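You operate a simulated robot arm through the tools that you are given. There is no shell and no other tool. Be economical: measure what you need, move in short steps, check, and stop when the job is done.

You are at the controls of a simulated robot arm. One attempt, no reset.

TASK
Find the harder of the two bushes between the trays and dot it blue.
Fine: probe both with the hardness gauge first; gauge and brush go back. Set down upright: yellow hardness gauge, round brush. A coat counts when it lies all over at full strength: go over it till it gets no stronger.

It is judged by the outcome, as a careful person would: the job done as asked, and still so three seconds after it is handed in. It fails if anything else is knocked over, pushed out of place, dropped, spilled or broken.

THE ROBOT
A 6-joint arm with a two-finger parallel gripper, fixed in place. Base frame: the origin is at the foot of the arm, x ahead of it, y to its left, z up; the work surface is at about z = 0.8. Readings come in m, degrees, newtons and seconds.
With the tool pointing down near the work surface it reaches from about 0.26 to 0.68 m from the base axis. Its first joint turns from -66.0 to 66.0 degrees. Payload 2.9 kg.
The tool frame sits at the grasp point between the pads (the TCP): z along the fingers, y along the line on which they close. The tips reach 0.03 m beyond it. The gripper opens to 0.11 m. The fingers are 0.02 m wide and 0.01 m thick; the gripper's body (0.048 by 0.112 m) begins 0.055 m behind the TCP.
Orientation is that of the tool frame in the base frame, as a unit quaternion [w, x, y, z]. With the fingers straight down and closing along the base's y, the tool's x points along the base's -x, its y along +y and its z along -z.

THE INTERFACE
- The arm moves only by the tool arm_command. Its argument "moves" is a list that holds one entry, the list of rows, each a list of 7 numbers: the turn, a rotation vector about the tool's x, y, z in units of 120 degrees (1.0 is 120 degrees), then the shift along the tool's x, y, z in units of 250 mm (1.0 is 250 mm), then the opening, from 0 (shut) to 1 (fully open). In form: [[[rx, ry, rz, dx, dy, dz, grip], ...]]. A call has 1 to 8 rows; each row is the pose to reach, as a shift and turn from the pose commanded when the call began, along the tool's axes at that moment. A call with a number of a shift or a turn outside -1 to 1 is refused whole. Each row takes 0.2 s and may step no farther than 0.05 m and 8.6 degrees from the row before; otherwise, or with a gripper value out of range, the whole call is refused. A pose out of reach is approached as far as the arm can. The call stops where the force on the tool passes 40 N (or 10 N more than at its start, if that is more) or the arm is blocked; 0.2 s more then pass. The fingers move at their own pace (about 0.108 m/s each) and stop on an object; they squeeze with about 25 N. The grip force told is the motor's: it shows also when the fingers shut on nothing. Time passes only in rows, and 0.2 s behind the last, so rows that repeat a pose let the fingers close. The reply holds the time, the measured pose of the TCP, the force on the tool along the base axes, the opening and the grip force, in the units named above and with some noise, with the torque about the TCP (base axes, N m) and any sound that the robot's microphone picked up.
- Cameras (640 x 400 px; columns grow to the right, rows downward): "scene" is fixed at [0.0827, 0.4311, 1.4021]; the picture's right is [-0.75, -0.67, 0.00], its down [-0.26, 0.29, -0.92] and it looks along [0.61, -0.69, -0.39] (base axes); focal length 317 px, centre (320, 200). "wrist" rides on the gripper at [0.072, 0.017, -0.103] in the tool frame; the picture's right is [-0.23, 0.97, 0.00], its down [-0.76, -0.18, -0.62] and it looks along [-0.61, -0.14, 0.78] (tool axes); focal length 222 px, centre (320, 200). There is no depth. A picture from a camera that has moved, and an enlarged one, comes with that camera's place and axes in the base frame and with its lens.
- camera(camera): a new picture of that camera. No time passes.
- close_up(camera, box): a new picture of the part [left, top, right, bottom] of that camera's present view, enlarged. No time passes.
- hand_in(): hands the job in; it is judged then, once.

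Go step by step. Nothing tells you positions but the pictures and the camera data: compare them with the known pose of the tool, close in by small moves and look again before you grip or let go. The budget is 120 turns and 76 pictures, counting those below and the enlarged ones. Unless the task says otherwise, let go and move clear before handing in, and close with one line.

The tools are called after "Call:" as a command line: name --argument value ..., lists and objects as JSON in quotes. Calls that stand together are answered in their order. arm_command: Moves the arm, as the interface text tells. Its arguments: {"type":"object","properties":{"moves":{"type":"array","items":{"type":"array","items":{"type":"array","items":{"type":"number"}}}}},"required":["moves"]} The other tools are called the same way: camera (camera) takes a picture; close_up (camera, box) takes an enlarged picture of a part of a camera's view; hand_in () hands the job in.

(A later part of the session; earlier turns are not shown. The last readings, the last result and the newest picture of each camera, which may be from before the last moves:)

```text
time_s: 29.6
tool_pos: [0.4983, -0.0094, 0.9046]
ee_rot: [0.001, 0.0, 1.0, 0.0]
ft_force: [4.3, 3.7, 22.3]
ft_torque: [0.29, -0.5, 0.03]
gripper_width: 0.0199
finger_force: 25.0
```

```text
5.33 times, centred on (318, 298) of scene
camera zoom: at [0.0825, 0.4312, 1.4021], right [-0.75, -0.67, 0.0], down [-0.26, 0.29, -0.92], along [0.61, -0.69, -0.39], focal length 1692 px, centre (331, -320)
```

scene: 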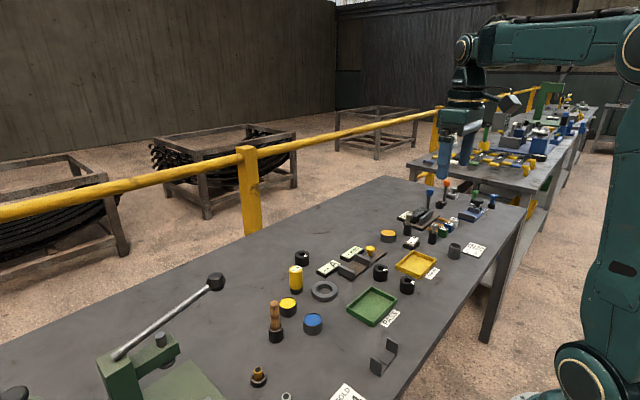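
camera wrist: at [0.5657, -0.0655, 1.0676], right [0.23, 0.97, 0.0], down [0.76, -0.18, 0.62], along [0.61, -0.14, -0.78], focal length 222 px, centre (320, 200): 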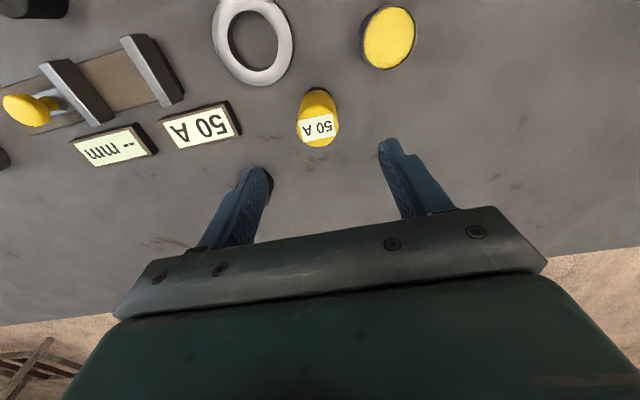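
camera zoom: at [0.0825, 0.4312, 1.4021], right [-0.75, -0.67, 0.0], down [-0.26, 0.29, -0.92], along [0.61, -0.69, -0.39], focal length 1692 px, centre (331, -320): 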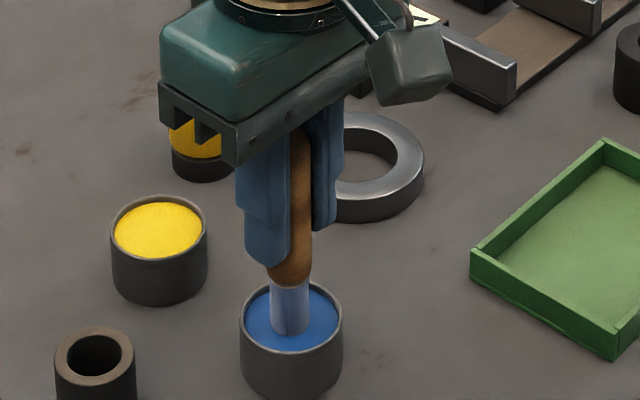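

Call:
arm_command --moves '[[[0, 0, 0, 0, 0, -0.012, 0], [0, 0, 0, 0, 0, -0.012, 0], [0, 0, 0, 0, 0, -0.1, 0], [0, 0, 0, 0, 0, -0.26, 0]]]'

Call:
close_up --camera "scene" --box '[270, 240, 366, 315]'

```text
time_s: 30.6
tool_pos: [0.4984, -0.008, 0.9688]
ee_rot: [-0.001, 0.0, 1.0, 0.001]
ft_force: [0.0, 0.1, -0.3]
ft_torque: [0.0, -0.01, 0.01]
gripper_width: 0.0197
finger_force: 24.7
```

```text
5.33 times, centred on (318, 278) of scene
camera zoom: at [0.0827, 0.4311, 1.4021], right [-0.75, -0.67, 0.0], down [-0.26, 0.29, -0.92], along [0.61, -0.69, -0.39], focal length 1692 px, centre (331, -213)
```

zoom: 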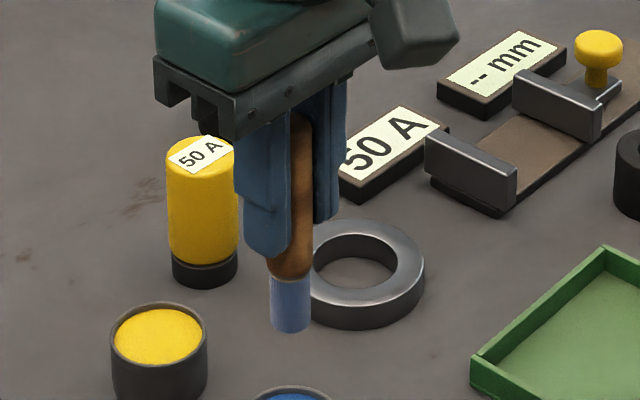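

Bristles are loaded blue. Carrying the brush towards bush 2.

Call:
arm_command --moves '[[[0, 0, 0, 0.009, -0.163, -0.06, 0], [0, 0, 0, 0.018, -0.327, -0.06, 0], [0, 0, 0, 0.027, -0.49, -0.06, 0], [0, 0, 0, 0.036, -0.653, -0.06, 0], [0, 0, 0, 0.045, -0.817, -0.06, 0], [0, 0, 0, 0.05, -0.98, -0.06, 0]]]'

Call:
arm_command --moves '[[[0, 0, 0, 0, -0.11, 0.04, 0], [0, 0, 0, 0, -0.11, 0.14, 0]]]'

Call:
close_up --camera "wrist" --box '[220, 40, 420, 165]'

Call:
close_up --camera "scene" --box '[330, 210, 426, 285]'

```text
time_s: 32.0
tool_pos: [0.4858, -0.2546, 0.9834]
ee_rot: [0.0, -0.001, 1.0, 0.0]
ft_force: [0.9, -0.2, -1.5]
ft_torque: [-0.01, 0.01, 0.0]
gripper_width: 0.02
finger_force: 25.2
```

```text
time_s: 32.6
tool_pos: [0.4847, -0.2829, 0.9481]
ee_rot: [0.0, 0.001, 1.0, 0.0]
ft_force: [-0.1, 0.1, 0.1]
ft_torque: [0.02, 0.03, 0.03]
gripper_width: 0.0197
finger_force: 25.3
```

```text
3.20 times, centred on (320, 102) of wrist
camera zoom: at [0.4139, -0.2635, 1.0521], right [0.23, 0.97, 0.0], down [0.76, -0.18, 0.62], along [0.61, -0.14, -0.78], focal length 711 px, centre (320, 512)
```

zoom: 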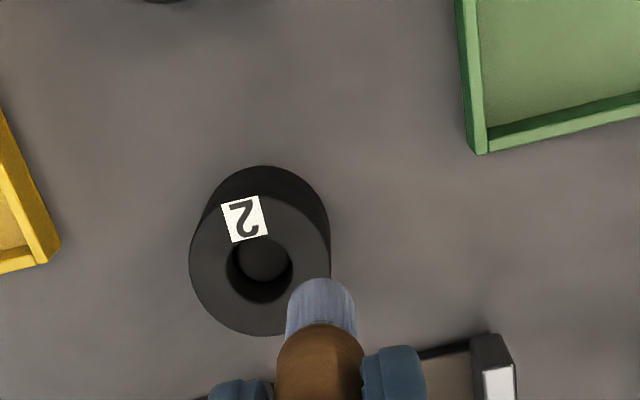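

```text
5.33 times, centred on (378, 248) of scene
camera zoom: at [0.0827, 0.4311, 1.4021], right [-0.75, -0.67, 0.0], down [-0.26, 0.29, -0.92], along [0.61, -0.69, -0.39], focal length 1692 px, centre (11, -53)
```

zoom: 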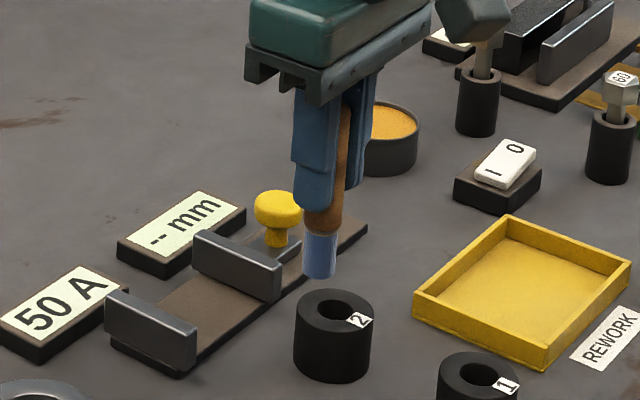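

Aligned over the +y side of bush 2's face. Shifting 3 mm inward and dabbing down gently.

Call:
arm_command --moves '[[[0, 0, 0, 0, -0.012, 0.03, 0], [0, 0, 0, 0, -0.012, 0.06, 0], [0, 0, 0, 0, -0.012, 0.084, 0], [0, 0, 0, 0, -0.012, 0.096, 0], [0, 0, 0, 0, -0.012, 0.104, 0]]]'

Call:
close_up --camera "scene" --box '[330, 220, 426, 295]'

```text
time_s: 33.8
tool_pos: [0.486, -0.2827, 0.9225]
ee_rot: [0.0, 0.0, 1.0, 0.0]
ft_force: [-0.5, 0.9, -0.3]
ft_torque: [0.02, 0.02, 0.0]
gripper_width: 0.0198
finger_force: 24.8
```

```text
5.33 times, centred on (378, 258) of scene
camera zoom: at [0.0827, 0.4311, 1.4021], right [-0.75, -0.67, 0.0], down [-0.26, 0.29, -0.92], along [0.61, -0.69, -0.39], focal length 1692 px, centre (11, -107)
```

zoom: 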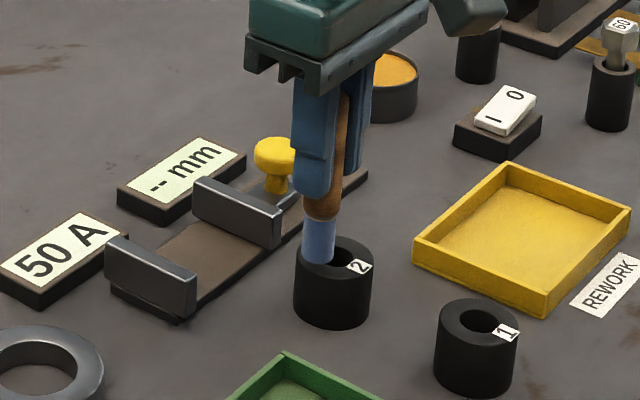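

Very near contact. Lowering in small steps.

Call:
arm_command --moves '[[[0, 0, 0, 0, 0, 0.006, 0], [0, 0, 0, 0, 0, 0.01, 0], [0, 0, 0, 0, 0, 0.014, 0], [0, 0, 0, 0, 0, 0.018, 0]]]'

```text
time_s: 34.8
tool_pos: [0.485, -0.2844, 0.9167]
ee_rot: [0.0, 0.0, 1.0, 0.001]
ft_force: [-0.1, -0.2, 0.2]
ft_torque: [-0.02, 0.01, -0.04]
gripper_width: 0.0198
finger_force: 24.1
```

Call:
arm_command --moves '[[[0, 0, 0, 0, 0, 0.004, 0], [0, 0, 0, 0, 0, 0.008, 0], [0, 0, 0, 0, 0, 0.012, 0]]]'

Call:
close_up --camera "scene" --box '[346, 240, 410, 290]'

```text
time_s: 35.6
tool_pos: [0.4844, -0.2862, 0.9154]
ee_rot: [0.0, 0.0, 1.0, 0.0]
ft_force: [-0.1, 0.4, 3.3]
ft_torque: [0.15, 0.0, 0.02]
gripper_width: 0.0195
finger_force: 24.5
```

```text
8.00 times, centred on (378, 265) of scene
camera zoom: at [0.0827, 0.4311, 1.4021], right [-0.75, -0.67, 0.0], down [-0.26, 0.29, -0.92], along [0.61, -0.69, -0.39], focal length 2538 px, centre (-144, -320)
```

zoom: 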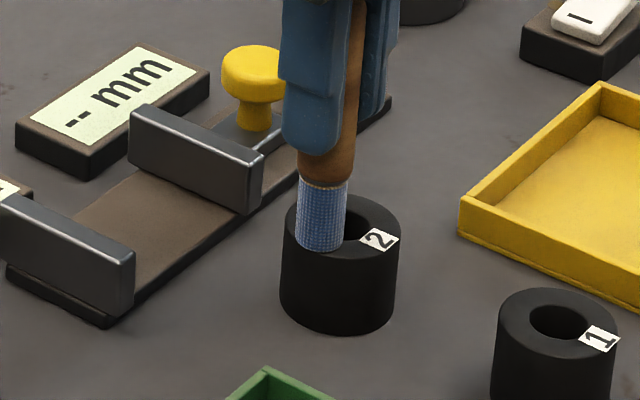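

Light contact made. Pressing a touch more, dwelling, then lifting to inspect.

Call:
arm_command --moves '[[[0, 0, 0, 0, 0, 0.003, 0], [0, 0, 0, 0, 0, 0.003, 0], [0, 0, 0, 0, 0, 0.003, 0], [0, 0, 0, 0, 0, 0.003, 0], [0, 0, 0, 0, 0, 0.003, 0], [0, 0, 0, 0, 0, -0.04, 0], [0, 0, 0, 0, 0, -0.16, 0]]]'

Call:
close_up --camera "scene" --box '[346, 240, 410, 290]'

Call:
close_up --camera "wrist" --box '[250, 60, 378, 160]'

```text
time_s: 37.2
tool_pos: [0.4843, -0.2853, 0.9543]
ee_rot: [-0.001, 0.0, 1.0, 0.001]
ft_force: [0.4, -0.4, -0.5]
ft_torque: [-0.02, -0.01, 0.03]
gripper_width: 0.0198
finger_force: 24.4
```

```text
8.00 times, centred on (378, 265) of scene
camera zoom: at [0.0827, 0.4311, 1.4021], right [-0.75, -0.67, 0.0], down [-0.26, 0.29, -0.92], along [0.61, -0.69, -0.39], focal length 2538 px, centre (-144, -320)
```

zoom: 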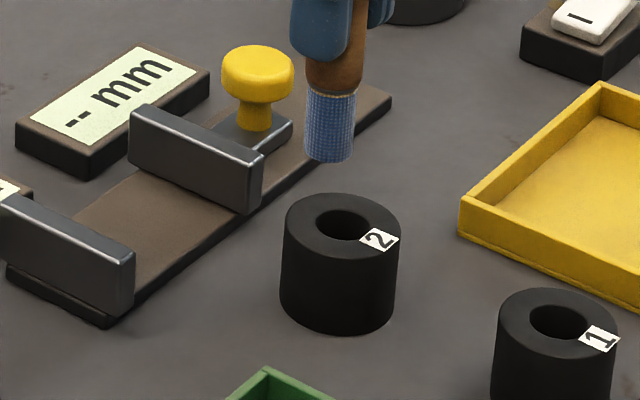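

```text
4.00 times, centred on (314, 110) of wrist
camera zoom: at [0.4128, -0.2671, 1.0584], right [0.23, 0.97, 0.0], down [0.76, -0.18, 0.62], along [0.61, -0.14, -0.78], focal length 888 px, centre (344, 560)
```

zoom: 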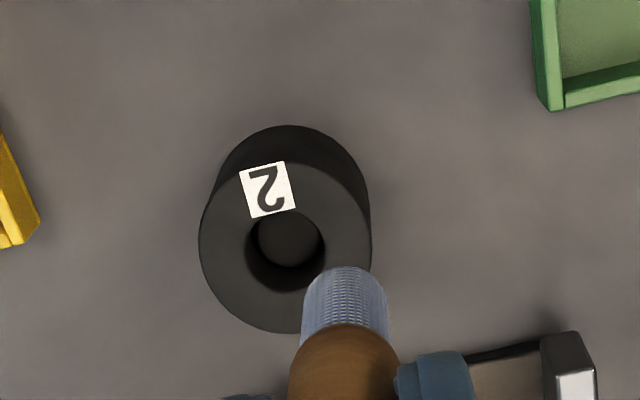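

No paint came off yet, so the touch was too light. Dabbing again more firmly with a small stroke along the face.

Call:
arm_command --moves '[[[0, 0, 0, 0, 0.002, 0.1, 0], [0, 0, 0, 0, 0.002, 0.15, 0], [0, 0, 0, 0, 0.002, 0.16, 0], [0, 0, 0, 0, 0.002, 0.166, 0], [0, 0, 0, 0, 0.002, 0.17, 0], [0, 0, 0, 0, 0.002, 0.17, 0]]]'

```text
time_s: 38.6
tool_pos: [0.4853, -0.2841, 0.9152]
ee_rot: [0.0, 0.0, 1.0, 0.0]
ft_force: [-6.3, 4.5, 19.2]
ft_torque: [0.38, 0.43, -0.02]
gripper_width: 0.0198
finger_force: 24.7
```

Call:
arm_command --moves '[[[0, 0, 0, 0, 0, 0, 0], [0, 0, 0, 0, 0, 0, 0], [0, 0, 0, 0, 0, 0, 0], [0, 0, 0, 0, 0, -0.04, 0], [0, 0, 0, 0, 0, -0.16, 0]]]'

Call:
close_up --camera "wrist" --box '[250, 60, 378, 160]'

```text
time_s: 39.8
tool_pos: [0.4841, -0.2838, 0.9509]
ee_rot: [-0.001, 0.0, 1.0, 0.001]
ft_force: [0.5, 0.2, -0.2]
ft_torque: [0.01, 0.01, 0.02]
gripper_width: 0.0195
finger_force: 25.3
```

```text
4.00 times, centred on (314, 110) of wrist
camera zoom: at [0.4129, -0.2664, 1.0559], right [0.23, 0.97, 0.0], down [0.76, -0.18, 0.62], along [0.61, -0.14, -0.78], focal length 888 px, centre (344, 560)
```

zoom: 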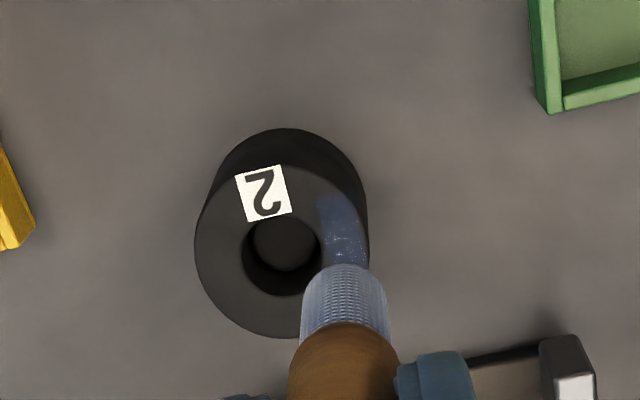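

A faint blue dot has appeared. Going over the same spot again to strengthen it.

Call:
arm_command --moves '[[[0, 0, 0, 0, 0, 0.1, 0], [0, 0, 0, 0, 0, 0.15, 0], [0, 0, 0, 0, 0, 0.164, 0], [0, 0, 0, 0, 0, 0.17, 0], [0, 0, 0, 0, 0, 0.17, 0], [0, 0, 0, 0, 0, 0.17, 0], [0, 0, 0, 0, 0, 0.17, 0], [0, 0, 0, 0, 0, 0.17, 0]]]'

Call:
arm_command --moves '[[[0, 0, 0, 0, 0, 0, 0], [0, 0, 0, 0, 0, 0, 0], [0, 0, 0, 0, 0, 0, 0], [0, 0, 0, 0, 0, 0, 0], [0, 0, 0, 0, 0, 0, 0], [0, 0, 0, 0, 0, 0, 0], [0, 0, 0, 0, 0, -0.04, 0], [0, 0, 0, 0, 0, -0.16, 0]]]'

Call:
close_up --camera "wrist" --box '[250, 60, 378, 160]'

Call:
close_up --camera "scene" --box '[346, 240, 410, 290]'

```text
time_s: 41.6
tool_pos: [0.4855, -0.285, 0.9135]
ee_rot: [0.003, 0.0, 1.0, -0.002]
ft_force: [2.7, 5.8, 33.9]
ft_torque: [0.52, -0.37, -0.01]
gripper_width: 0.0197
finger_force: 25.1
```

```text
time_s: 43.4
tool_pos: [0.4848, -0.2851, 0.9477]
ee_rot: [-0.002, 0.0, 1.0, 0.0]
ft_force: [0.7, -0.5, 0.3]
ft_torque: [-0.01, 0.0, 0.05]
gripper_width: 0.0198
finger_force: 25.2
```

```text
4.00 times, centred on (314, 110) of wrist
camera zoom: at [0.4133, -0.2671, 1.0525], right [0.23, 0.97, 0.0], down [0.76, -0.18, 0.62], along [0.6, -0.14, -0.78], focal length 888 px, centre (344, 560)
```

zoom: 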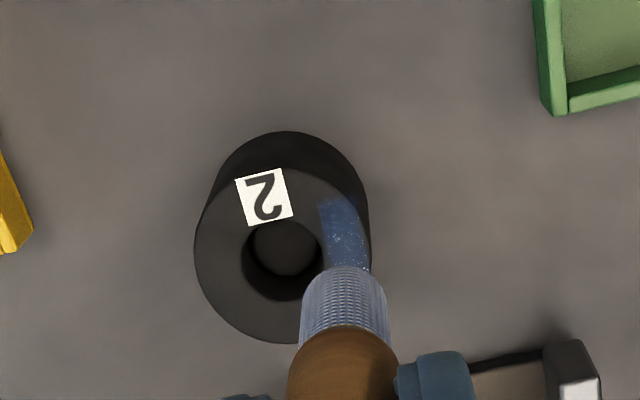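

```text
8.00 times, centred on (378, 265) of scene
camera zoom: at [0.0827, 0.4311, 1.4021], right [-0.75, -0.67, 0.0], down [-0.26, 0.29, -0.92], along [0.61, -0.69, -0.39], focal length 2538 px, centre (-144, -320)
```

zoom: 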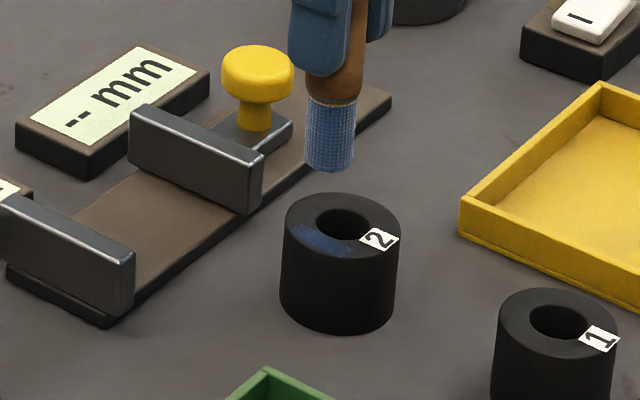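

The dot is strengthening. Continuing with more pressing.

Call:
arm_command --moves '[[[0, 0, 0, 0, 0, 0.1, 0], [0, 0, 0, 0, 0, 0.145, 0], [0, 0, 0, 0, 0, 0.156, 0], [0, 0, 0, 0, 0, 0.16, 0], [0, 0, 0, 0, 0, 0.16, 0], [0, 0, 0, 0, 0, 0.16, 0], [0, 0, 0, 0, 0, 0.16, 0], [0, 0, 0, 0, 0, 0.16, 0]]]'

Call:
arm_command --moves '[[[0, 0, 0, 0, 0, 0, 0], [0, 0, 0, 0, 0, 0, 0], [0, 0, 0, 0, 0, 0, 0], [0, 0, 0, 0, 0, 0, 0], [0, 0, 0, 0, 0, 0, 0], [0, 0, 0, 0, 0, 0, 0], [0, 0, 0, 0, 0, 0, 0], [0, 0, 0, 0, 0, 0, 0]]]'

Call:
arm_command --moves '[[[0, 0, 0, 0, 0, 0, 0], [0, 0, 0, 0, 0, 0, 0], [0, 0, 0, 0, 0, 0, 0], [0, 0, 0, 0, 0, 0, 0], [0, 0, 0, 0, 0, 0, 0], [0, 0, 0, 0, 0, 0, 0], [0, 0, 0, 0, 0, -0.04, 0], [0, 0, 0, 0, 0, -0.16, 0]]]'

Call:
close_up --camera "wrist" --box '[250, 60, 378, 160]'

```text
time_s: 45.2
tool_pos: [0.4866, -0.2844, 0.9119]
ee_rot: [0.002, 0.001, 1.0, -0.002]
ft_force: [1.1, -0.5, 23.3]
ft_torque: [-0.09, -0.15, -0.01]
gripper_width: 0.0198
finger_force: 25.3
```

```text
time_s: 47.0
tool_pos: [0.4864, -0.2838, 0.9107]
ee_rot: [0.001, 0.0, 1.0, -0.001]
ft_force: [1.0, -2.1, 16.9]
ft_torque: [-0.22, -0.19, 0.02]
gripper_width: 0.0195
finger_force: 25.0
```

```text
time_s: 48.8
tool_pos: [0.4847, -0.2842, 0.9494]
ee_rot: [-0.001, 0.0, 1.0, 0.0]
ft_force: [-0.8, -0.4, 0.3]
ft_torque: [-0.04, 0.0, 0.0]
gripper_width: 0.0199
finger_force: 25.2
```

```text
4.00 times, centred on (314, 110) of wrist
camera zoom: at [0.4135, -0.267, 1.053], right [0.23, 0.97, 0.0], down [0.76, -0.18, 0.62], along [0.61, -0.14, -0.78], focal length 888 px, centre (344, 560)
```

zoom: 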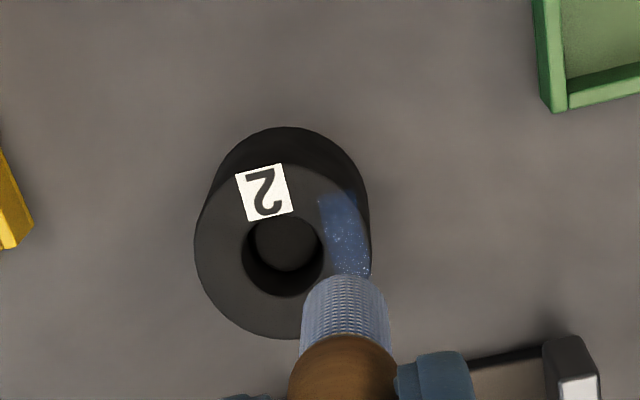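

Pressing longer barely adds, so strength probably builds per pass. I'll do several distinct dabs.

Call:
arm_command --moves '[[[0, 0, 0, 0, 0, 0.12, 0], [0, 0, 0, 0, 0, 0.158, 0], [0, 0, 0, 0, 0, 0.158, 0], [0, 0, 0, 0, 0, 0.11, 0], [0, 0, 0, 0, 0, 0.158, 0], [0, 0, 0, 0, 0, 0.158, 0], [0, 0, 0, 0, 0, 0.11, 0], [0, 0, 0, 0, 0, 0.0, 0]]]'

Call:
close_up --camera "wrist" --box '[250, 60, 378, 160]'

```text
time_s: 50.6
tool_pos: [0.4858, -0.2837, 0.9483]
ee_rot: [-0.001, 0.0, 1.0, 0.001]
ft_force: [-1.1, -0.1, 0.1]
ft_torque: [0.01, 0.01, 0.01]
gripper_width: 0.0196
finger_force: 25.0
```

```text
4.00 times, centred on (314, 110) of wrist
camera zoom: at [0.4143, -0.2665, 1.0523], right [0.23, 0.97, 0.0], down [0.76, -0.18, 0.62], along [0.61, -0.14, -0.78], focal length 888 px, centre (344, 560)
```

zoom: 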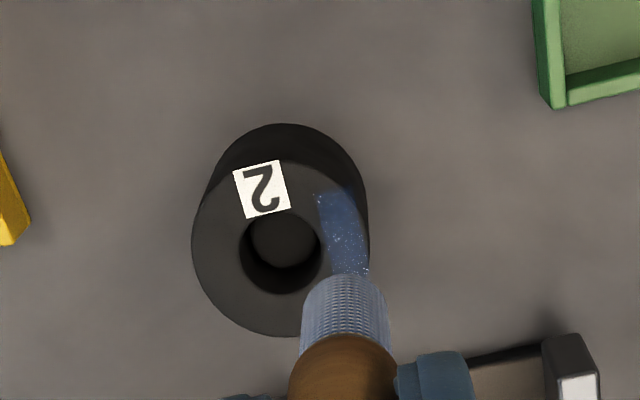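

The build-up has stalled and the brush may be running dry. I'll re-dip it in the blue.

Call:
arm_command --moves '[[[0, 0, 0, 0, 0, -0.14, 0], [0, 0, 0, -0.01, 0.18, -0.14, 0], [0, 0, 0, -0.02, 0.36, -0.14, 0], [0, 0, 0, -0.03, 0.54, -0.14, 0], [0, 0, 0, -0.04, 0.72, -0.14, 0], [0, 0, 0, -0.054, 0.9, -0.14, 0]]]'

Call:
arm_command --moves '[[[0, 0, 0, 0, 0.12, 0, 0], [0, 0, 0, 0, 0.204, 0, 0], [0, 0, 0, 0, 0.204, 0.12, 0]]]'

Call:
close_up --camera "wrist" --box '[220, 40, 420, 165]'

Call:
close_up --camera "scene" --box '[346, 240, 410, 290]'

```text
time_s: 52.0
tool_pos: [0.4975, -0.0574, 0.9843]
ee_rot: [0.0, 0.001, 1.0, 0.0]
ft_force: [1.0, -0.1, -0.4]
ft_torque: [-0.03, 0.0, 0.01]
gripper_width: 0.0197
finger_force: 25.1
```

```text
time_s: 52.8
tool_pos: [0.4983, -0.0077, 0.9539]
ee_rot: [0.0, 0.0, 1.0, 0.0]
ft_force: [0.6, 0.5, -0.2]
ft_torque: [0.02, -0.01, 0.0]
gripper_width: 0.0197
finger_force: 25.1
```

```text
3.20 times, centred on (320, 102) of wrist
camera zoom: at [0.4259, 0.0101, 1.0569], right [0.23, 0.97, 0.0], down [0.76, -0.18, 0.62], along [0.61, -0.14, -0.78], focal length 711 px, centre (320, 512)
```

zoom: 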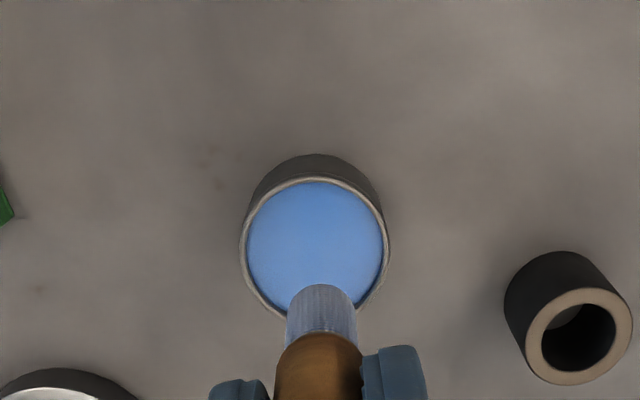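

```text
8.00 times, centred on (378, 265) of scene
camera zoom: at [0.0827, 0.4311, 1.4021], right [-0.75, -0.67, 0.0], down [-0.26, 0.29, -0.92], along [0.61, -0.69, -0.39], focal length 2538 px, centre (-144, -320)
```

zoom: 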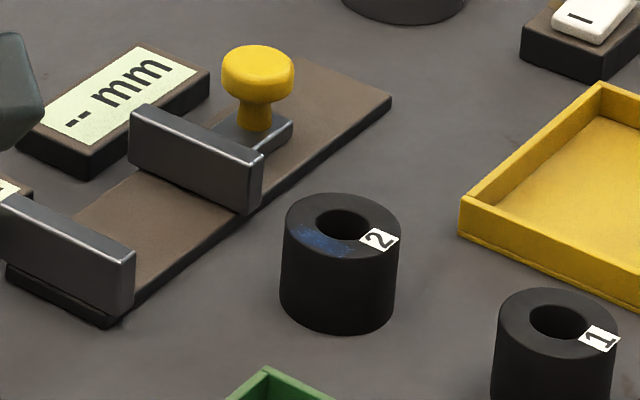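

Call:
arm_command --moves '[[[0, 0, 0, 0, -0.006, 0.1, 0], [0, 0, 0, 0, -0.006, 0.18, 0], [0, 0, 0, 0, -0.006, 0.196, 0], [0, 0, 0, 0, -0.006, 0.204, 0], [0, 0, 0, 0, -0.006, 0.208, 0]]]'

```text
time_s: 54.0
tool_pos: [0.4985, -0.0094, 0.9022]
ee_rot: [0.0, 0.0, 1.0, 0.001]
ft_force: [-0.1, 0.5, -0.6]
ft_torque: [0.03, 0.01, 0.01]
gripper_width: 0.0195
finger_force: 25.4
```

Call:
arm_command --moves '[[[0, 0, 0, 0, 0, 0.006, 0], [0, 0, 0, 0, 0, 0.012, 0], [0, 0, 0, 0, 0, 0.016, 0], [0, 0, 0, 0, 0, 0.016, 0], [0, 0, 0, 0, 0, 0.016, 0]]]'

```text
time_s: 55.2
tool_pos: [0.499, -0.0107, 0.9002]
ee_rot: [0.003, 0.001, 1.0, -0.001]
ft_force: [-5.5, 2.6, 23.3]
ft_torque: [0.26, 0.29, 0.0]
gripper_width: 0.0196
finger_force: 25.6
```

Firm contact with paint (23 N). Dwell, lift and return to the dot.

Call:
arm_command --moves '[[[0, 0, 0, 0, 0, 0, 0], [0, 0, 0, 0, 0, 0, 0], [0, 0, 0, 0, 0, -0.18, 0], [0, 0, 0, 0, 0, -0.344, 0], [0, 0, 0, 0.01, -0.19, -0.344, 0], [0, 0, 0, 0.02, -0.38, -0.344, 0], [0, 0, 0, 0.03, -0.57, -0.344, 0], [0, 0, 0, 0.04, -0.76, -0.344, 0]]]'

Call:
arm_command --moves '[[[0, 0, 0, 0.007, -0.17, 0, 0], [0, 0, 0, 0.014, -0.338, 0, 0], [0, 0, 0, 0.014, -0.338, 0.14, 0]]]'

Call:
close_up --camera "wrist" --box '[250, 60, 378, 160]'

```text
time_s: 57.0
tool_pos: [0.4903, -0.198, 0.9849]
ee_rot: [0.0, -0.002, 1.0, 0.0]
ft_force: [0.2, -0.1, 0.0]
ft_torque: [0.02, -0.03, -0.01]
gripper_width: 0.0197
finger_force: 24.7
```

```text
time_s: 57.8
tool_pos: [0.485, -0.2851, 0.9508]
ee_rot: [0.0, 0.0, 1.0, 0.0]
ft_force: [-0.9, -0.1, 0.7]
ft_torque: [-0.04, 0.01, -0.01]
gripper_width: 0.0198
finger_force: 24.9
```

```text
4.00 times, centred on (314, 110) of wrist
camera zoom: at [0.4134, -0.2674, 1.0536], right [0.23, 0.97, 0.0], down [0.76, -0.18, 0.62], along [0.61, -0.14, -0.78], focal length 888 px, centre (344, 560)
```

zoom: 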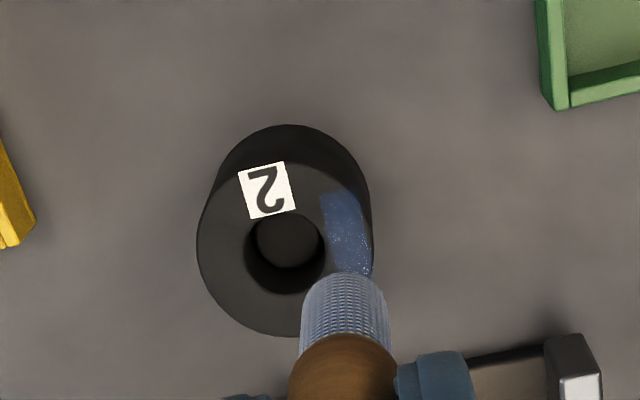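

Call:
arm_command --moves '[[[0, 0, 0, 0, 0, 0.12, 0], [0, 0, 0, 0, 0, 0.156, 0], [0, 0, 0, 0, 0, 0.164, 0], [0, 0, 0, 0, 0, 0.168, 0], [0, 0, 0, 0, 0, 0.172, 0], [0, 0, 0, 0, 0, 0.172, 0]]]'

```text
time_s: 59.2
tool_pos: [0.4863, -0.2851, 0.9102]
ee_rot: [0.002, 0.0, 1.0, -0.001]
ft_force: [-3.9, 4.1, 28.0]
ft_torque: [0.37, 0.23, 0.03]
gripper_width: 0.0197
finger_force: 25.2
```

Call:
arm_command --moves '[[[0, 0, 0, 0, 0, 0, 0], [0, 0, 0, 0, 0, 0, 0], [0, 0, 0, 0, 0, 0, 0], [0, 0, 0, 0, 0, 0, 0], [0, 0, 0, 0, 0, -0.04, 0], [0, 0, 0, 0, 0, -0.16, 0]]]'

Call:
close_up --camera "wrist" --box '[250, 60, 378, 160]'

```text
time_s: 60.6
tool_pos: [0.4863, -0.2864, 0.9467]
ee_rot: [-0.002, 0.0, 1.0, 0.001]
ft_force: [-0.1, 0.0, -0.5]
ft_torque: [-0.03, 0.0, 0.02]
gripper_width: 0.0198
finger_force: 24.8
```

```text
4.00 times, centred on (314, 110) of wrist
camera zoom: at [0.4138, -0.2677, 1.0496], right [0.23, 0.97, 0.0], down [0.76, -0.18, 0.62], along [0.6, -0.14, -0.78], focal length 888 px, centre (344, 560)
```

zoom: 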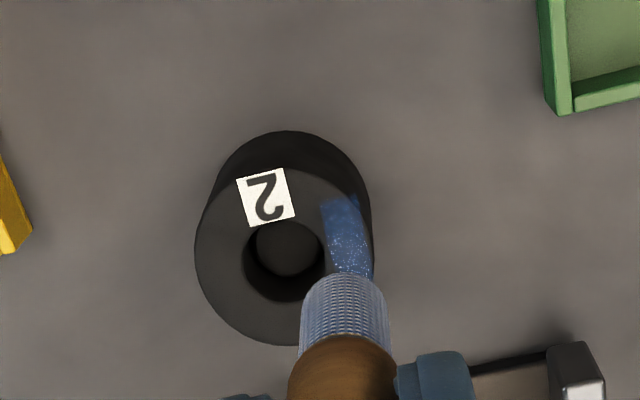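

Stronger after re-dipping. More separate dabs.

Call:
arm_command --moves '[[[0, 0, 0, 0, 0, 0.12, 0], [0, 0, 0, 0, 0, 0.156, 0], [0, 0, 0, 0, 0, 0.156, 0], [0, 0, 0, 0, 0, 0.12, 0], [0, 0, 0, 0, 0, 0.12, 0], [0, 0, 0, 0, 0, 0.156, 0], [0, 0, 0, 0, 0, 0.158, 0], [0, 0, 0, 0, 0, 0.158, 0]]]'

Call:
arm_command --moves '[[[0, 0, 0, 0, 0, -0.04, 0], [0, 0, 0, 0, 0, -0.04, 0], [0, 0, 0, 0, 0, 0, 0], [0, 0, 0, 0, 0, 0.002, 0], [0, 0, 0, 0, 0, -0.04, 0], [0, 0, 0, 0, 0, -0.158, 0]]]'

Call:
close_up --camera "wrist" --box '[250, 60, 378, 160]'

```text
time_s: 62.4
tool_pos: [0.4863, -0.2839, 0.9096]
ee_rot: [0.001, 0.0, 1.0, -0.001]
ft_force: [-2.0, 2.4, 17.0]
ft_torque: [0.17, 0.07, 0.02]
gripper_width: 0.0197
finger_force: 25.5
```

```text
time_s: 63.8
tool_pos: [0.4847, -0.2862, 0.9475]
ee_rot: [0.001, 0.0, 1.0, 0.0]
ft_force: [-0.5, -0.4, 0.4]
ft_torque: [0.01, 0.01, 0.04]
gripper_width: 0.0199
finger_force: 24.8
```

```text
4.00 times, centred on (314, 110) of wrist
camera zoom: at [0.4129, -0.2671, 1.051], right [0.23, 0.97, 0.0], down [0.76, -0.18, 0.62], along [0.61, -0.14, -0.78], focal length 888 px, centre (344, 560)
```

zoom: 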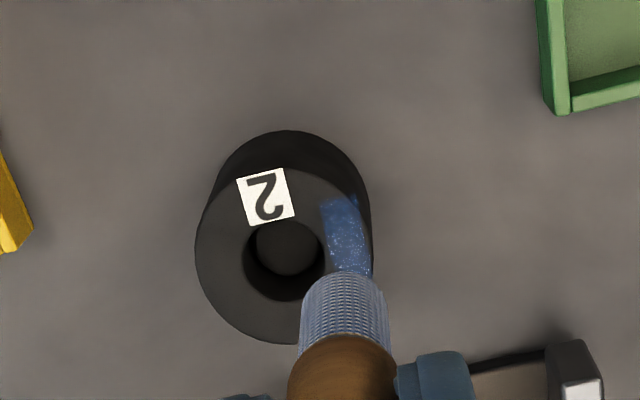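

Still gaining. Holding a longer press, then checking.

Call:
arm_command --moves '[[[0, 0, 0, 0, 0, 0.12, 0], [0, 0, 0, 0, 0, 0.156, 0], [0, 0, 0, 0, 0, 0.158, 0], [0, 0, 0, 0, 0, 0.158, 0], [0, 0, 0, 0, 0, 0.158, 0], [0, 0, 0, 0, 0, 0.158, 0], [0, 0, 0, 0, 0, 0.158, 0], [0, 0, 0, 0, 0, 0.158, 0]]]'

Call:
arm_command --moves '[[[0, 0, 0, 0, 0, 0, 0], [0, 0, 0, 0, 0, 0, 0], [0, 0, 0, 0, 0, 0, 0], [0, 0, 0, 0, 0, 0, 0], [0, 0, 0, 0, 0, 0, 0], [0, 0, 0, 0, 0, 0, 0], [0, 0, 0, 0, 0, 0, 0], [0, 0, 0, 0, 0, 0, 0]]]'

Call:
arm_command --moves '[[[0, 0, 0, 0, 0, 0, 0], [0, 0, 0, 0, 0, 0, 0], [0, 0, 0, 0, 0, 0, 0], [0, 0, 0, 0, 0, 0, 0], [0, 0, 0, 0, 0, 0, 0], [0, 0, 0, 0, 0, 0, 0], [0, 0, 0, 0, 0, -0.04, 0], [0, 0, 0, 0, 0, -0.158, 0]]]'

Call:
close_up --camera "wrist" --box '[250, 60, 378, 160]'

```text
time_s: 65.6
tool_pos: [0.4861, -0.2843, 0.9092]
ee_rot: [0.001, 0.0, 1.0, 0.0]
ft_force: [0.7, -2.1, 11.3]
ft_torque: [-0.16, -0.11, -0.03]
gripper_width: 0.0197
finger_force: 24.9
```

```text
time_s: 67.4
tool_pos: [0.4848, -0.2855, 0.9084]
ee_rot: [0.0, 0.001, 1.0, 0.0]
ft_force: [-0.4, -1.4, 7.4]
ft_torque: [-0.15, -0.12, 0.0]
gripper_width: 0.0194
finger_force: 25.2
```

```text
time_s: 69.2
tool_pos: [0.4855, -0.2827, 0.9477]
ee_rot: [0.0, 0.0, 1.0, 0.0]
ft_force: [0.7, -0.2, -0.4]
ft_torque: [-0.02, 0.0, 0.01]
gripper_width: 0.0195
finger_force: 24.8
```

```text
4.00 times, centred on (314, 110) of wrist
camera zoom: at [0.4132, -0.2653, 1.0511], right [0.23, 0.97, 0.0], down [0.76, -0.18, 0.62], along [0.61, -0.14, -0.78], focal length 888 px, centre (344, 560)
```

zoom: 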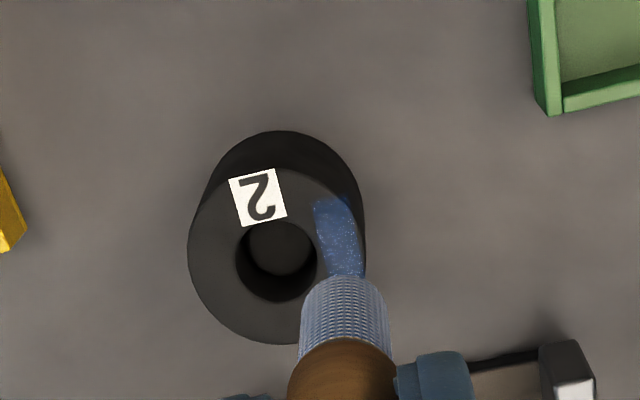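

Dwelling does build it up. Another longer press, slightly firmer.

Call:
arm_command --moves '[[[0, 0, 0, 0, 0, 0.12, 0], [0, 0, 0, 0, 0, 0.158, 0], [0, 0, 0, 0, 0, 0.162, 0], [0, 0, 0, 0, 0, 0.164, 0], [0, 0, 0, 0, 0, 0.164, 0], [0, 0, 0, 0, 0, 0.164, 0], [0, 0, 0, 0, 0, 0.164, 0], [0, 0, 0, 0, 0, 0.164, 0]]]'

Call:
arm_command --moves '[[[0, 0, 0, 0, 0, 0, 0], [0, 0, 0, 0, 0, 0, 0], [0, 0, 0, 0, 0, 0, 0], [0, 0, 0, 0, 0, 0, 0], [0, 0, 0, 0, 0, 0, 0], [0, 0, 0, 0, 0, 0, 0], [0, 0, 0, 0, 0, 0, 0], [0, 0, 0, 0, 0, 0, 0]]]'

Call:
arm_command --moves '[[[0, 0, 0, 0, 0, 0, 0], [0, 0, 0, 0, 0, 0, 0], [0, 0, 0, 0, 0, 0, 0], [0, 0, 0, 0, 0, 0, 0], [0, 0, 0, 0, 0, 0, 0], [0, 0, 0, 0, 0, 0, 0], [0, 0, 0, 0, 0, -0.04, 0], [0, 0, 0, 0, 0, -0.162, 0]]]'

Call:
close_up --camera "wrist" --box '[250, 60, 378, 160]'

```text
time_s: 71.0
tool_pos: [0.4859, -0.2852, 0.9074]
ee_rot: [0.002, 0.0, 1.0, -0.001]
ft_force: [-1.6, 6.7, 27.5]
ft_torque: [0.55, -0.03, -0.02]
gripper_width: 0.0197
finger_force: 25.0
```

```text
time_s: 72.8
tool_pos: [0.4845, -0.2846, 0.906]
ee_rot: [0.001, 0.0, 1.0, 0.0]
ft_force: [1.9, -0.1, 18.6]
ft_torque: [-0.15, -0.22, 0.02]
gripper_width: 0.0197
finger_force: 24.9
```

```text
time_s: 74.6
tool_pos: [0.4853, -0.2843, 0.9455]
ee_rot: [0.0, 0.001, 1.0, 0.001]
ft_force: [-0.7, -0.1, -0.3]
ft_torque: [0.05, -0.02, -0.02]
gripper_width: 0.0197
finger_force: 25.0
```

```text
4.00 times, centred on (314, 110) of wrist
camera zoom: at [0.4141, -0.2666, 1.0489], right [0.23, 0.97, 0.0], down [0.76, -0.18, 0.62], along [0.61, -0.14, -0.78], focal length 888 px, centre (344, 560)
```

zoom: 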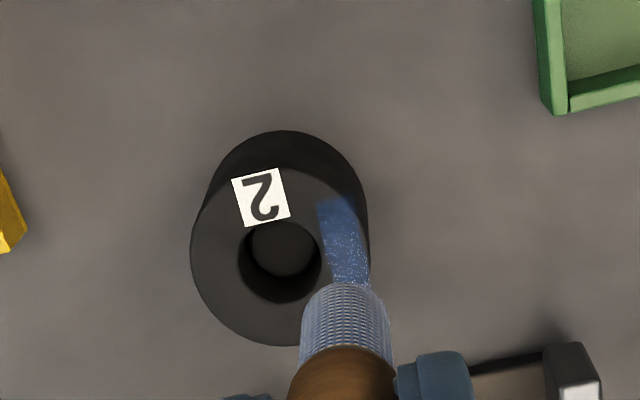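

Gain is small again, so the brush is likely depleted. Re-dipping with a longer dwell.

Call:
arm_command --moves '[[[0, 0, 0, 0, 0, -0.15, 0], [0, 0, 0, -0.01, 0.18, -0.15, 0], [0, 0, 0, -0.02, 0.36, -0.15, 0], [0, 0, 0, -0.03, 0.54, -0.15, 0], [0, 0, 0, -0.04, 0.72, -0.15, 0], [0, 0, 0, -0.054, 0.9, -0.15, 0]]]'

Call:
arm_command --moves '[[[0, 0, 0, 0, 0.12, 0, 0], [0, 0, 0, 0, 0.198, 0, 0], [0, 0, 0, 0, 0.198, 0.16, 0], [0, 0, 0, 0, 0.198, 0.28, 0], [0, 0, 0, 0, 0.198, 0.31, 0], [0, 0, 0, 0, 0.198, 0.32, 0], [0, 0, 0, 0, 0.198, 0.328, 0]]]'

```text
time_s: 76.0
tool_pos: [0.4959, -0.0578, 0.9816]
ee_rot: [0.0, 0.001, 1.0, 0.0]
ft_force: [0.1, 0.6, -2.0]
ft_torque: [-0.04, 0.02, -0.05]
gripper_width: 0.0198
finger_force: 25.2
```

```text
time_s: 77.6
tool_pos: [0.4987, -0.0089, 0.902]
ee_rot: [0.0, -0.001, 1.0, 0.0]
ft_force: [-0.7, 0.1, 0.0]
ft_torque: [-0.02, 0.01, 0.02]
gripper_width: 0.0192
finger_force: 24.9
```

Call:
arm_command --moves '[[[0, 0, 0, 0, 0, 0.008, 0], [0, 0, 0, 0, 0, 0.016, 0], [0, 0, 0, 0, 0, 0.024, 0], [0, 0, 0, 0, 0, 0.028, 0]]]'

```text
time_s: 78.6
tool_pos: [0.4992, -0.0109, 0.8967]
ee_rot: [0.001, -0.001, 1.0, 0.0]
ft_force: [-3.2, -0.5, 15.9]
ft_torque: [0.0, 0.14, -0.01]
gripper_width: 0.0196
finger_force: 25.1
```

Call:
arm_command --moves '[[[0, 0, 0, 0, 0, 0, 0], [0, 0, 0, 0, 0, 0, 0], [0, 0, 0, 0, 0, 0, 0], [0, 0, 0, 0, 0, 0, 0], [0, 0, 0, 0, 0, 0, 0], [0, 0, 0, 0, 0, 0, 0], [0, 0, 0, 0, 0, -0.18, 0], [0, 0, 0, 0, 0, -0.356, 0]]]'

Call:
arm_command --moves '[[[0, 0, 0, 0.01, -0.19, 0, 0], [0, 0, 0, 0.02, -0.38, 0, 0], [0, 0, 0, 0.03, -0.57, 0, 0], [0, 0, 0, 0.04, -0.76, 0, 0], [0, 0, 0, 0.047, -0.94, 0, 0]]]'

Call:
arm_command --moves '[[[0, 0, 0, 0.007, -0.158, 0, 0], [0, 0, 0, 0.007, -0.158, 0.15, 0], [0, 0, 0, 0.007, -0.158, 0.27, 0], [0, 0, 0, 0.007, -0.158, 0.3, 0], [0, 0, 0, 0.007, -0.158, 0.306, 0], [0, 0, 0, 0.007, -0.158, 0.31, 0]]]'

```text
time_s: 80.4
tool_pos: [0.4973, -0.0088, 0.9842]
ee_rot: [-0.002, 0.0, 1.0, 0.0]
ft_force: [0.0, -0.1, 1.2]
ft_torque: [-0.05, 0.0, 0.02]
gripper_width: 0.0198
finger_force: 25.1
```

```text
time_s: 81.6
tool_pos: [0.4884, -0.2429, 0.9824]
ee_rot: [0.0, 0.001, 1.0, -0.001]
ft_force: [-0.6, 0.6, 0.2]
ft_torque: [-0.01, -0.02, 0.0]
gripper_width: 0.0199
finger_force: 25.6
```

```text
time_s: 83.0
tool_pos: [0.4855, -0.2835, 0.9051]
ee_rot: [0.0, 0.0, 1.0, 0.001]
ft_force: [0.3, 0.0, 0.5]
ft_torque: [-0.03, -0.01, 0.0]
gripper_width: 0.0198
finger_force: 25.1
```

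Call:
arm_command --moves '[[[0, 0, 0, 0, 0, 0.004, 0], [0, 0, 0, 0, 0, 0.008, 0], [0, 0, 0, 0, 0, 0.01, 0], [0, 0, 0, 0, 0, 0.012, 0], [0, 0, 0, 0, 0, 0.012, 0], [0, 0, 0, 0, 0, 0.012, 0]]]'

Call:
arm_command --moves '[[[0, 0, 0, 0, 0, 0, 0], [0, 0, 0, 0, 0, 0, 0], [0, 0, 0, 0, 0, 0, 0], [0, 0, 0, 0, 0, 0, 0], [0, 0, 0, 0, 0, 0, 0], [0, 0, 0, 0, 0, 0, 0], [0, 0, 0, 0, 0, 0, 0], [0, 0, 0, 0, 0, 0, 0]]]'

Call:
arm_command --moves '[[[0, 0, 0, 0, 0, 0, 0], [0, 0, 0, 0, 0, 0, 0], [0, 0, 0, 0, 0, 0, 0], [0, 0, 0, 0, 0, 0, 0], [0, 0, 0, 0, 0, 0, 0], [0, 0, 0, 0, 0, 0, 0], [0, 0, 0, 0, 0, -0.04, 0], [0, 0, 0, 0, 0, -0.172, 0]]]'

Call:
close_up --camera "wrist" --box '[250, 60, 378, 160]'

```text
time_s: 84.4
tool_pos: [0.4867, -0.2846, 0.9073]
ee_rot: [0.002, 0.001, 1.0, 0.0]
ft_force: [-3.8, 5.4, 29.3]
ft_torque: [0.33, 0.15, -0.01]
gripper_width: 0.0199
finger_force: 24.8
```

```text
time_s: 86.2
tool_pos: [0.4866, -0.285, 0.9063]
ee_rot: [0.002, 0.0, 1.0, -0.001]
ft_force: [1.7, 0.3, 25.9]
ft_torque: [0.05, -0.31, 0.0]
gripper_width: 0.0197
finger_force: 25.4
```

```text
time_s: 88.0
tool_pos: [0.4839, -0.2832, 0.9432]
ee_rot: [-0.001, 0.0, 1.0, 0.001]
ft_force: [0.3, -1.3, -0.8]
ft_torque: [-0.02, 0.01, 0.0]
gripper_width: 0.0197
finger_force: 24.9
```

```text
4.00 times, centred on (314, 110) of wrist
camera zoom: at [0.4128, -0.2662, 1.0476], right [0.23, 0.97, 0.0], down [0.76, -0.18, 0.62], along [0.6, -0.14, -0.78], focal length 888 px, centre (344, 560)
```

zoom: 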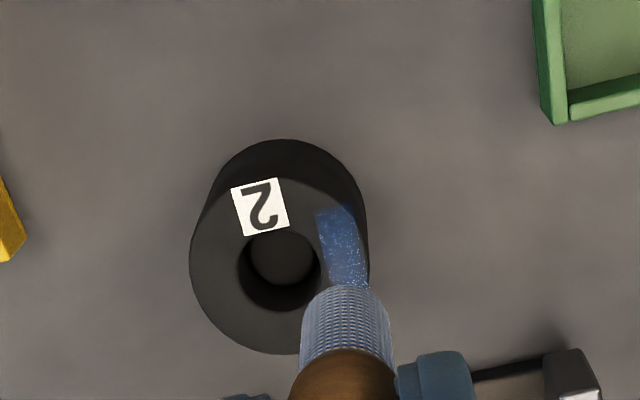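

Call:
close_up --camera "scene" --box '[362, 258, 394, 283]'

```text
16.00 times, centred on (378, 270) of scene
camera zoom: at [0.0827, 0.4311, 1.4021], right [-0.75, -0.67, 0.0], down [-0.26, 0.29, -0.92], along [0.61, -0.69, -0.39], focal length 5076 px, centre (-608, -928)
```

zoom: 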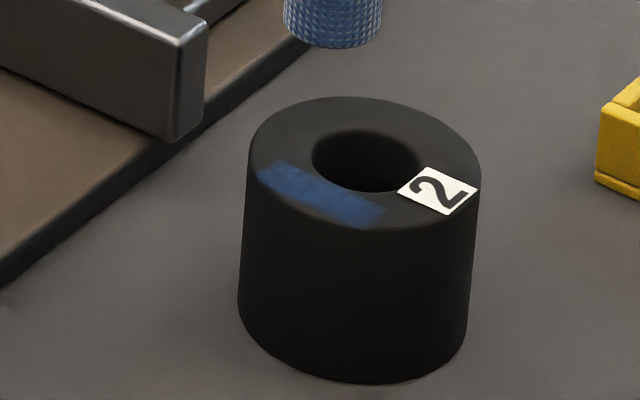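

The dot is a patch on the face, not yet at full strength. I'll try a tiny stroking motion (±2 mm) under pressure.

Call:
arm_command --moves '[[[0, 0, 0, 0, 0, 0.13, 0], [0, 0, 0, 0, 0, 0.168, 0], [0, 0, 0, 0.008, 0, 0.17, 0], [0, 0, 0, 0, 0, 0.17, 0], [0, 0, 0, -0.008, 0, 0.17, 0], [0, 0, 0, 0, 0, 0.17, 0], [0, 0, 0, 0.008, 0, 0.17, 0], [0, 0, 0, 0, 0, 0.17, 0]]]'

Call:
arm_command --moves '[[[0, 0, 0, -0.008, 0, 0, 0], [0, 0, 0, 0, 0, 0, 0], [0, 0, 0, 0.008, 0, 0, 0], [0, 0, 0, 0, 0, 0, 0], [0, 0, 0, -0.008, 0, 0, 0], [0, 0, 0, 0, 0, 0, 0], [0, 0, 0, 0, 0, -0.04, 0], [0, 0, 0, 0, 0, -0.17, 0]]]'

Call:
close_up --camera "scene" --box '[362, 258, 394, 283]'

```text
time_s: 89.8
tool_pos: [0.4855, -0.2845, 0.9054]
ee_rot: [0.002, 0.0, 1.0, -0.001]
ft_force: [0.8, -1.5, 21.6]
ft_torque: [-0.17, -0.15, -0.02]
gripper_width: 0.0199
finger_force: 25.3
```

```text
time_s: 91.6
tool_pos: [0.485, -0.2827, 0.9454]
ee_rot: [-0.002, 0.0, 1.0, 0.001]
ft_force: [-0.3, -0.4, -0.3]
ft_torque: [0.02, 0.0, 0.01]
gripper_width: 0.0197
finger_force: 25.0
```

```text
16.00 times, centred on (378, 270) of scene
camera zoom: at [0.0827, 0.4311, 1.4021], right [-0.75, -0.67, 0.0], down [-0.26, 0.29, -0.92], along [0.61, -0.69, -0.39], focal length 5076 px, centre (-608, -928)
```

zoom: 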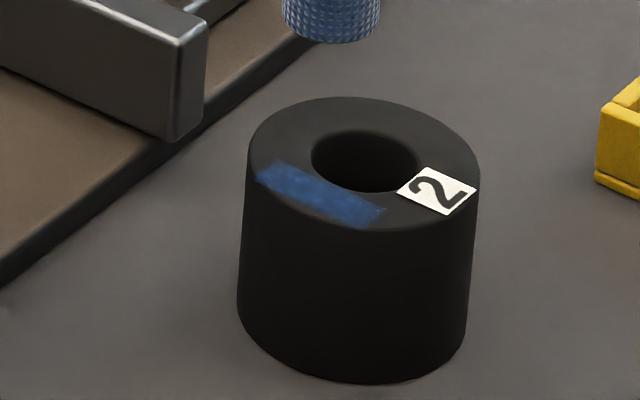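

The stroking works well and the bush stays put. Repeating it.

Call:
arm_command --moves '[[[0, 0, 0, 0, 0, 0.13, 0], [0, 0, 0, 0, 0, 0.168, 0], [0, 0, 0, 0.008, 0, 0.172, 0], [0, 0, 0, 0, 0, 0.172, 0], [0, 0, 0, -0.008, 0, 0.172, 0], [0, 0, 0, 0, 0, 0.172, 0], [0, 0, 0, 0.008, 0, 0.172, 0], [0, 0, 0, 0, 0, 0.172, 0]]]'

Call:
arm_command --moves '[[[0, 0, 0, -0.008, 0, 0, 0], [0, 0, 0, 0, 0, 0, 0], [0, 0, 0, 0.008, 0, 0, 0], [0, 0, 0, 0, 0, 0, 0], [0, 0, 0, -0.008, 0, 0, 0], [0, 0, 0, 0, 0, 0, 0], [0, 0, 0, 0.008, 0, 0, 0], [0, 0, 0, 0, 0, 0, 0]]]'

Call:
arm_command --moves '[[[0, 0, 0, -0.008, 0, 0, 0], [0, 0, 0, 0, 0, 0, 0], [0, 0, 0, 0.008, 0, 0, 0], [0, 0, 0, 0, 0, 0, 0], [0, 0, 0, -0.008, 0, 0, 0], [0, 0, 0, 0, 0, 0, 0], [0, 0, 0, 0, 0, -0.04, 0], [0, 0, 0, 0, 0, -0.172, 0]]]'

Call:
close_up --camera "scene" --box '[362, 258, 394, 283]'

```text
time_s: 93.4
tool_pos: [0.485, -0.2847, 0.905]
ee_rot: [0.0, -0.001, 1.0, -0.002]
ft_force: [1.7, 3.0, 21.7]
ft_torque: [0.17, -0.18, 0.0]
gripper_width: 0.0199
finger_force: 25.2
```

```text
time_s: 95.2
tool_pos: [0.4861, -0.2841, 0.9049]
ee_rot: [0.002, 0.001, 1.0, -0.001]
ft_force: [3.3, -0.7, 20.7]
ft_torque: [-0.08, -0.26, 0.0]
gripper_width: 0.0196
finger_force: 24.6
```

```text
time_s: 97.0
tool_pos: [0.4845, -0.2841, 0.9458]
ee_rot: [-0.001, 0.0, 1.0, 0.001]
ft_force: [-0.5, 0.7, -0.6]
ft_torque: [0.0, -0.02, -0.01]
gripper_width: 0.0199
finger_force: 25.0
```

```text
16.00 times, centred on (378, 270) of scene
camera zoom: at [0.0827, 0.4311, 1.4021], right [-0.75, -0.67, 0.0], down [-0.26, 0.29, -0.92], along [0.61, -0.69, -0.39], focal length 5076 px, centre (-608, -928)
```

zoom: 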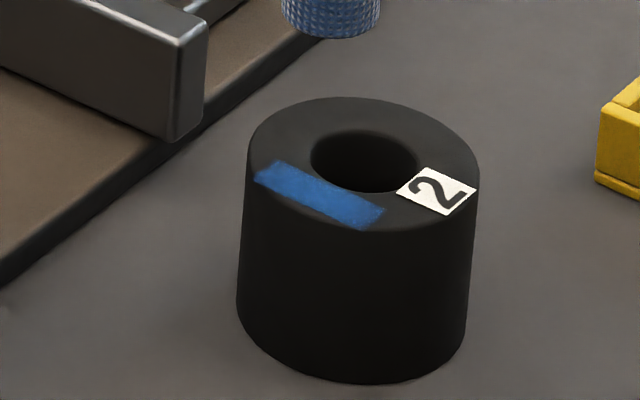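

Much stronger. One more round to see whether it still gains.

Call:
arm_command --moves '[[[0, 0, 0, 0, 0, 0.13, 0], [0, 0, 0, 0, 0, 0.168, 0], [0, 0, 0, 0.008, 0, 0.173, 0], [0, 0, 0, 0, 0, 0.173, 0], [0, 0, 0, -0.008, 0, 0.173, 0], [0, 0, 0, 0, 0, 0.173, 0], [0, 0, 0, 0.008, 0, 0.173, 0], [0, 0, 0, 0, 0, 0.173, 0]]]'

Call:
arm_command --moves '[[[0, 0, 0, -0.008, 0, 0, 0], [0, 0, 0, 0, 0, 0, 0], [0, 0, 0, 0.008, 0, 0, 0], [0, 0, 0, 0, 0, 0, 0], [0, 0, 0, -0.008, 0, 0, 0], [0, 0, 0, 0, 0, 0, 0], [0, 0, 0, 0.008, 0, 0, 0], [0, 0, 0, 0, 0, 0, 0]]]'

Call:
arm_command --moves '[[[0, 0, 0, -0.008, 0, 0, 0], [0, 0, 0, 0, 0, 0, 0], [0, 0, 0, 0.008, 0, 0, 0], [0, 0, 0, 0, 0, 0, 0], [0, 0, 0, -0.008, 0, 0, 0], [0, 0, 0, 0, 0, 0, 0], [0, 0, 0, 0, 0, -0.04, 0], [0, 0, 0, 0, 0, -0.173, 0]]]'

Call:
close_up --camera "scene" --box '[362, 258, 394, 283]'

```text
time_s: 98.8
tool_pos: [0.4847, -0.2856, 0.9053]
ee_rot: [0.0, 0.0, 1.0, 0.0]
ft_force: [1.5, -1.0, 17.8]
ft_torque: [-0.07, -0.22, 0.01]
gripper_width: 0.0197
finger_force: 25.8
```

```text
time_s: 100.6
tool_pos: [0.4845, -0.2846, 0.9045]
ee_rot: [0.001, -0.001, 1.0, 0.0]
ft_force: [1.8, -0.8, 21.2]
ft_torque: [-0.07, -0.18, 0.02]
gripper_width: 0.0197
finger_force: 24.7
```

```text
time_s: 102.4
tool_pos: [0.4854, -0.2832, 0.9455]
ee_rot: [-0.001, -0.001, 1.0, 0.001]
ft_force: [-0.1, -0.3, 0.2]
ft_torque: [-0.02, -0.01, -0.02]
gripper_width: 0.0199
finger_force: 24.6
```

```text
16.00 times, centred on (378, 270) of scene
camera zoom: at [0.0827, 0.4311, 1.4021], right [-0.75, -0.67, 0.0], down [-0.26, 0.29, -0.92], along [0.61, -0.69, -0.39], focal length 5076 px, centre (-608, -928)
```

zoom: 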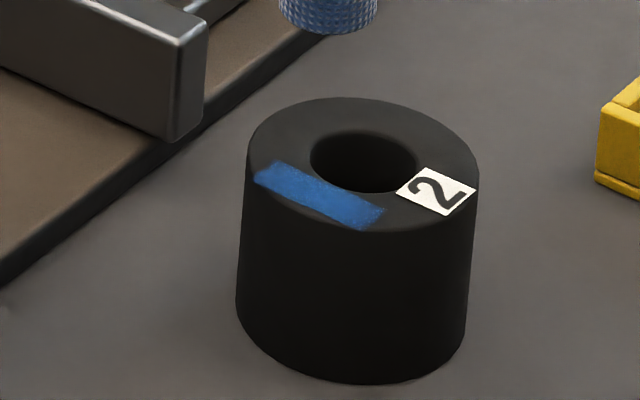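

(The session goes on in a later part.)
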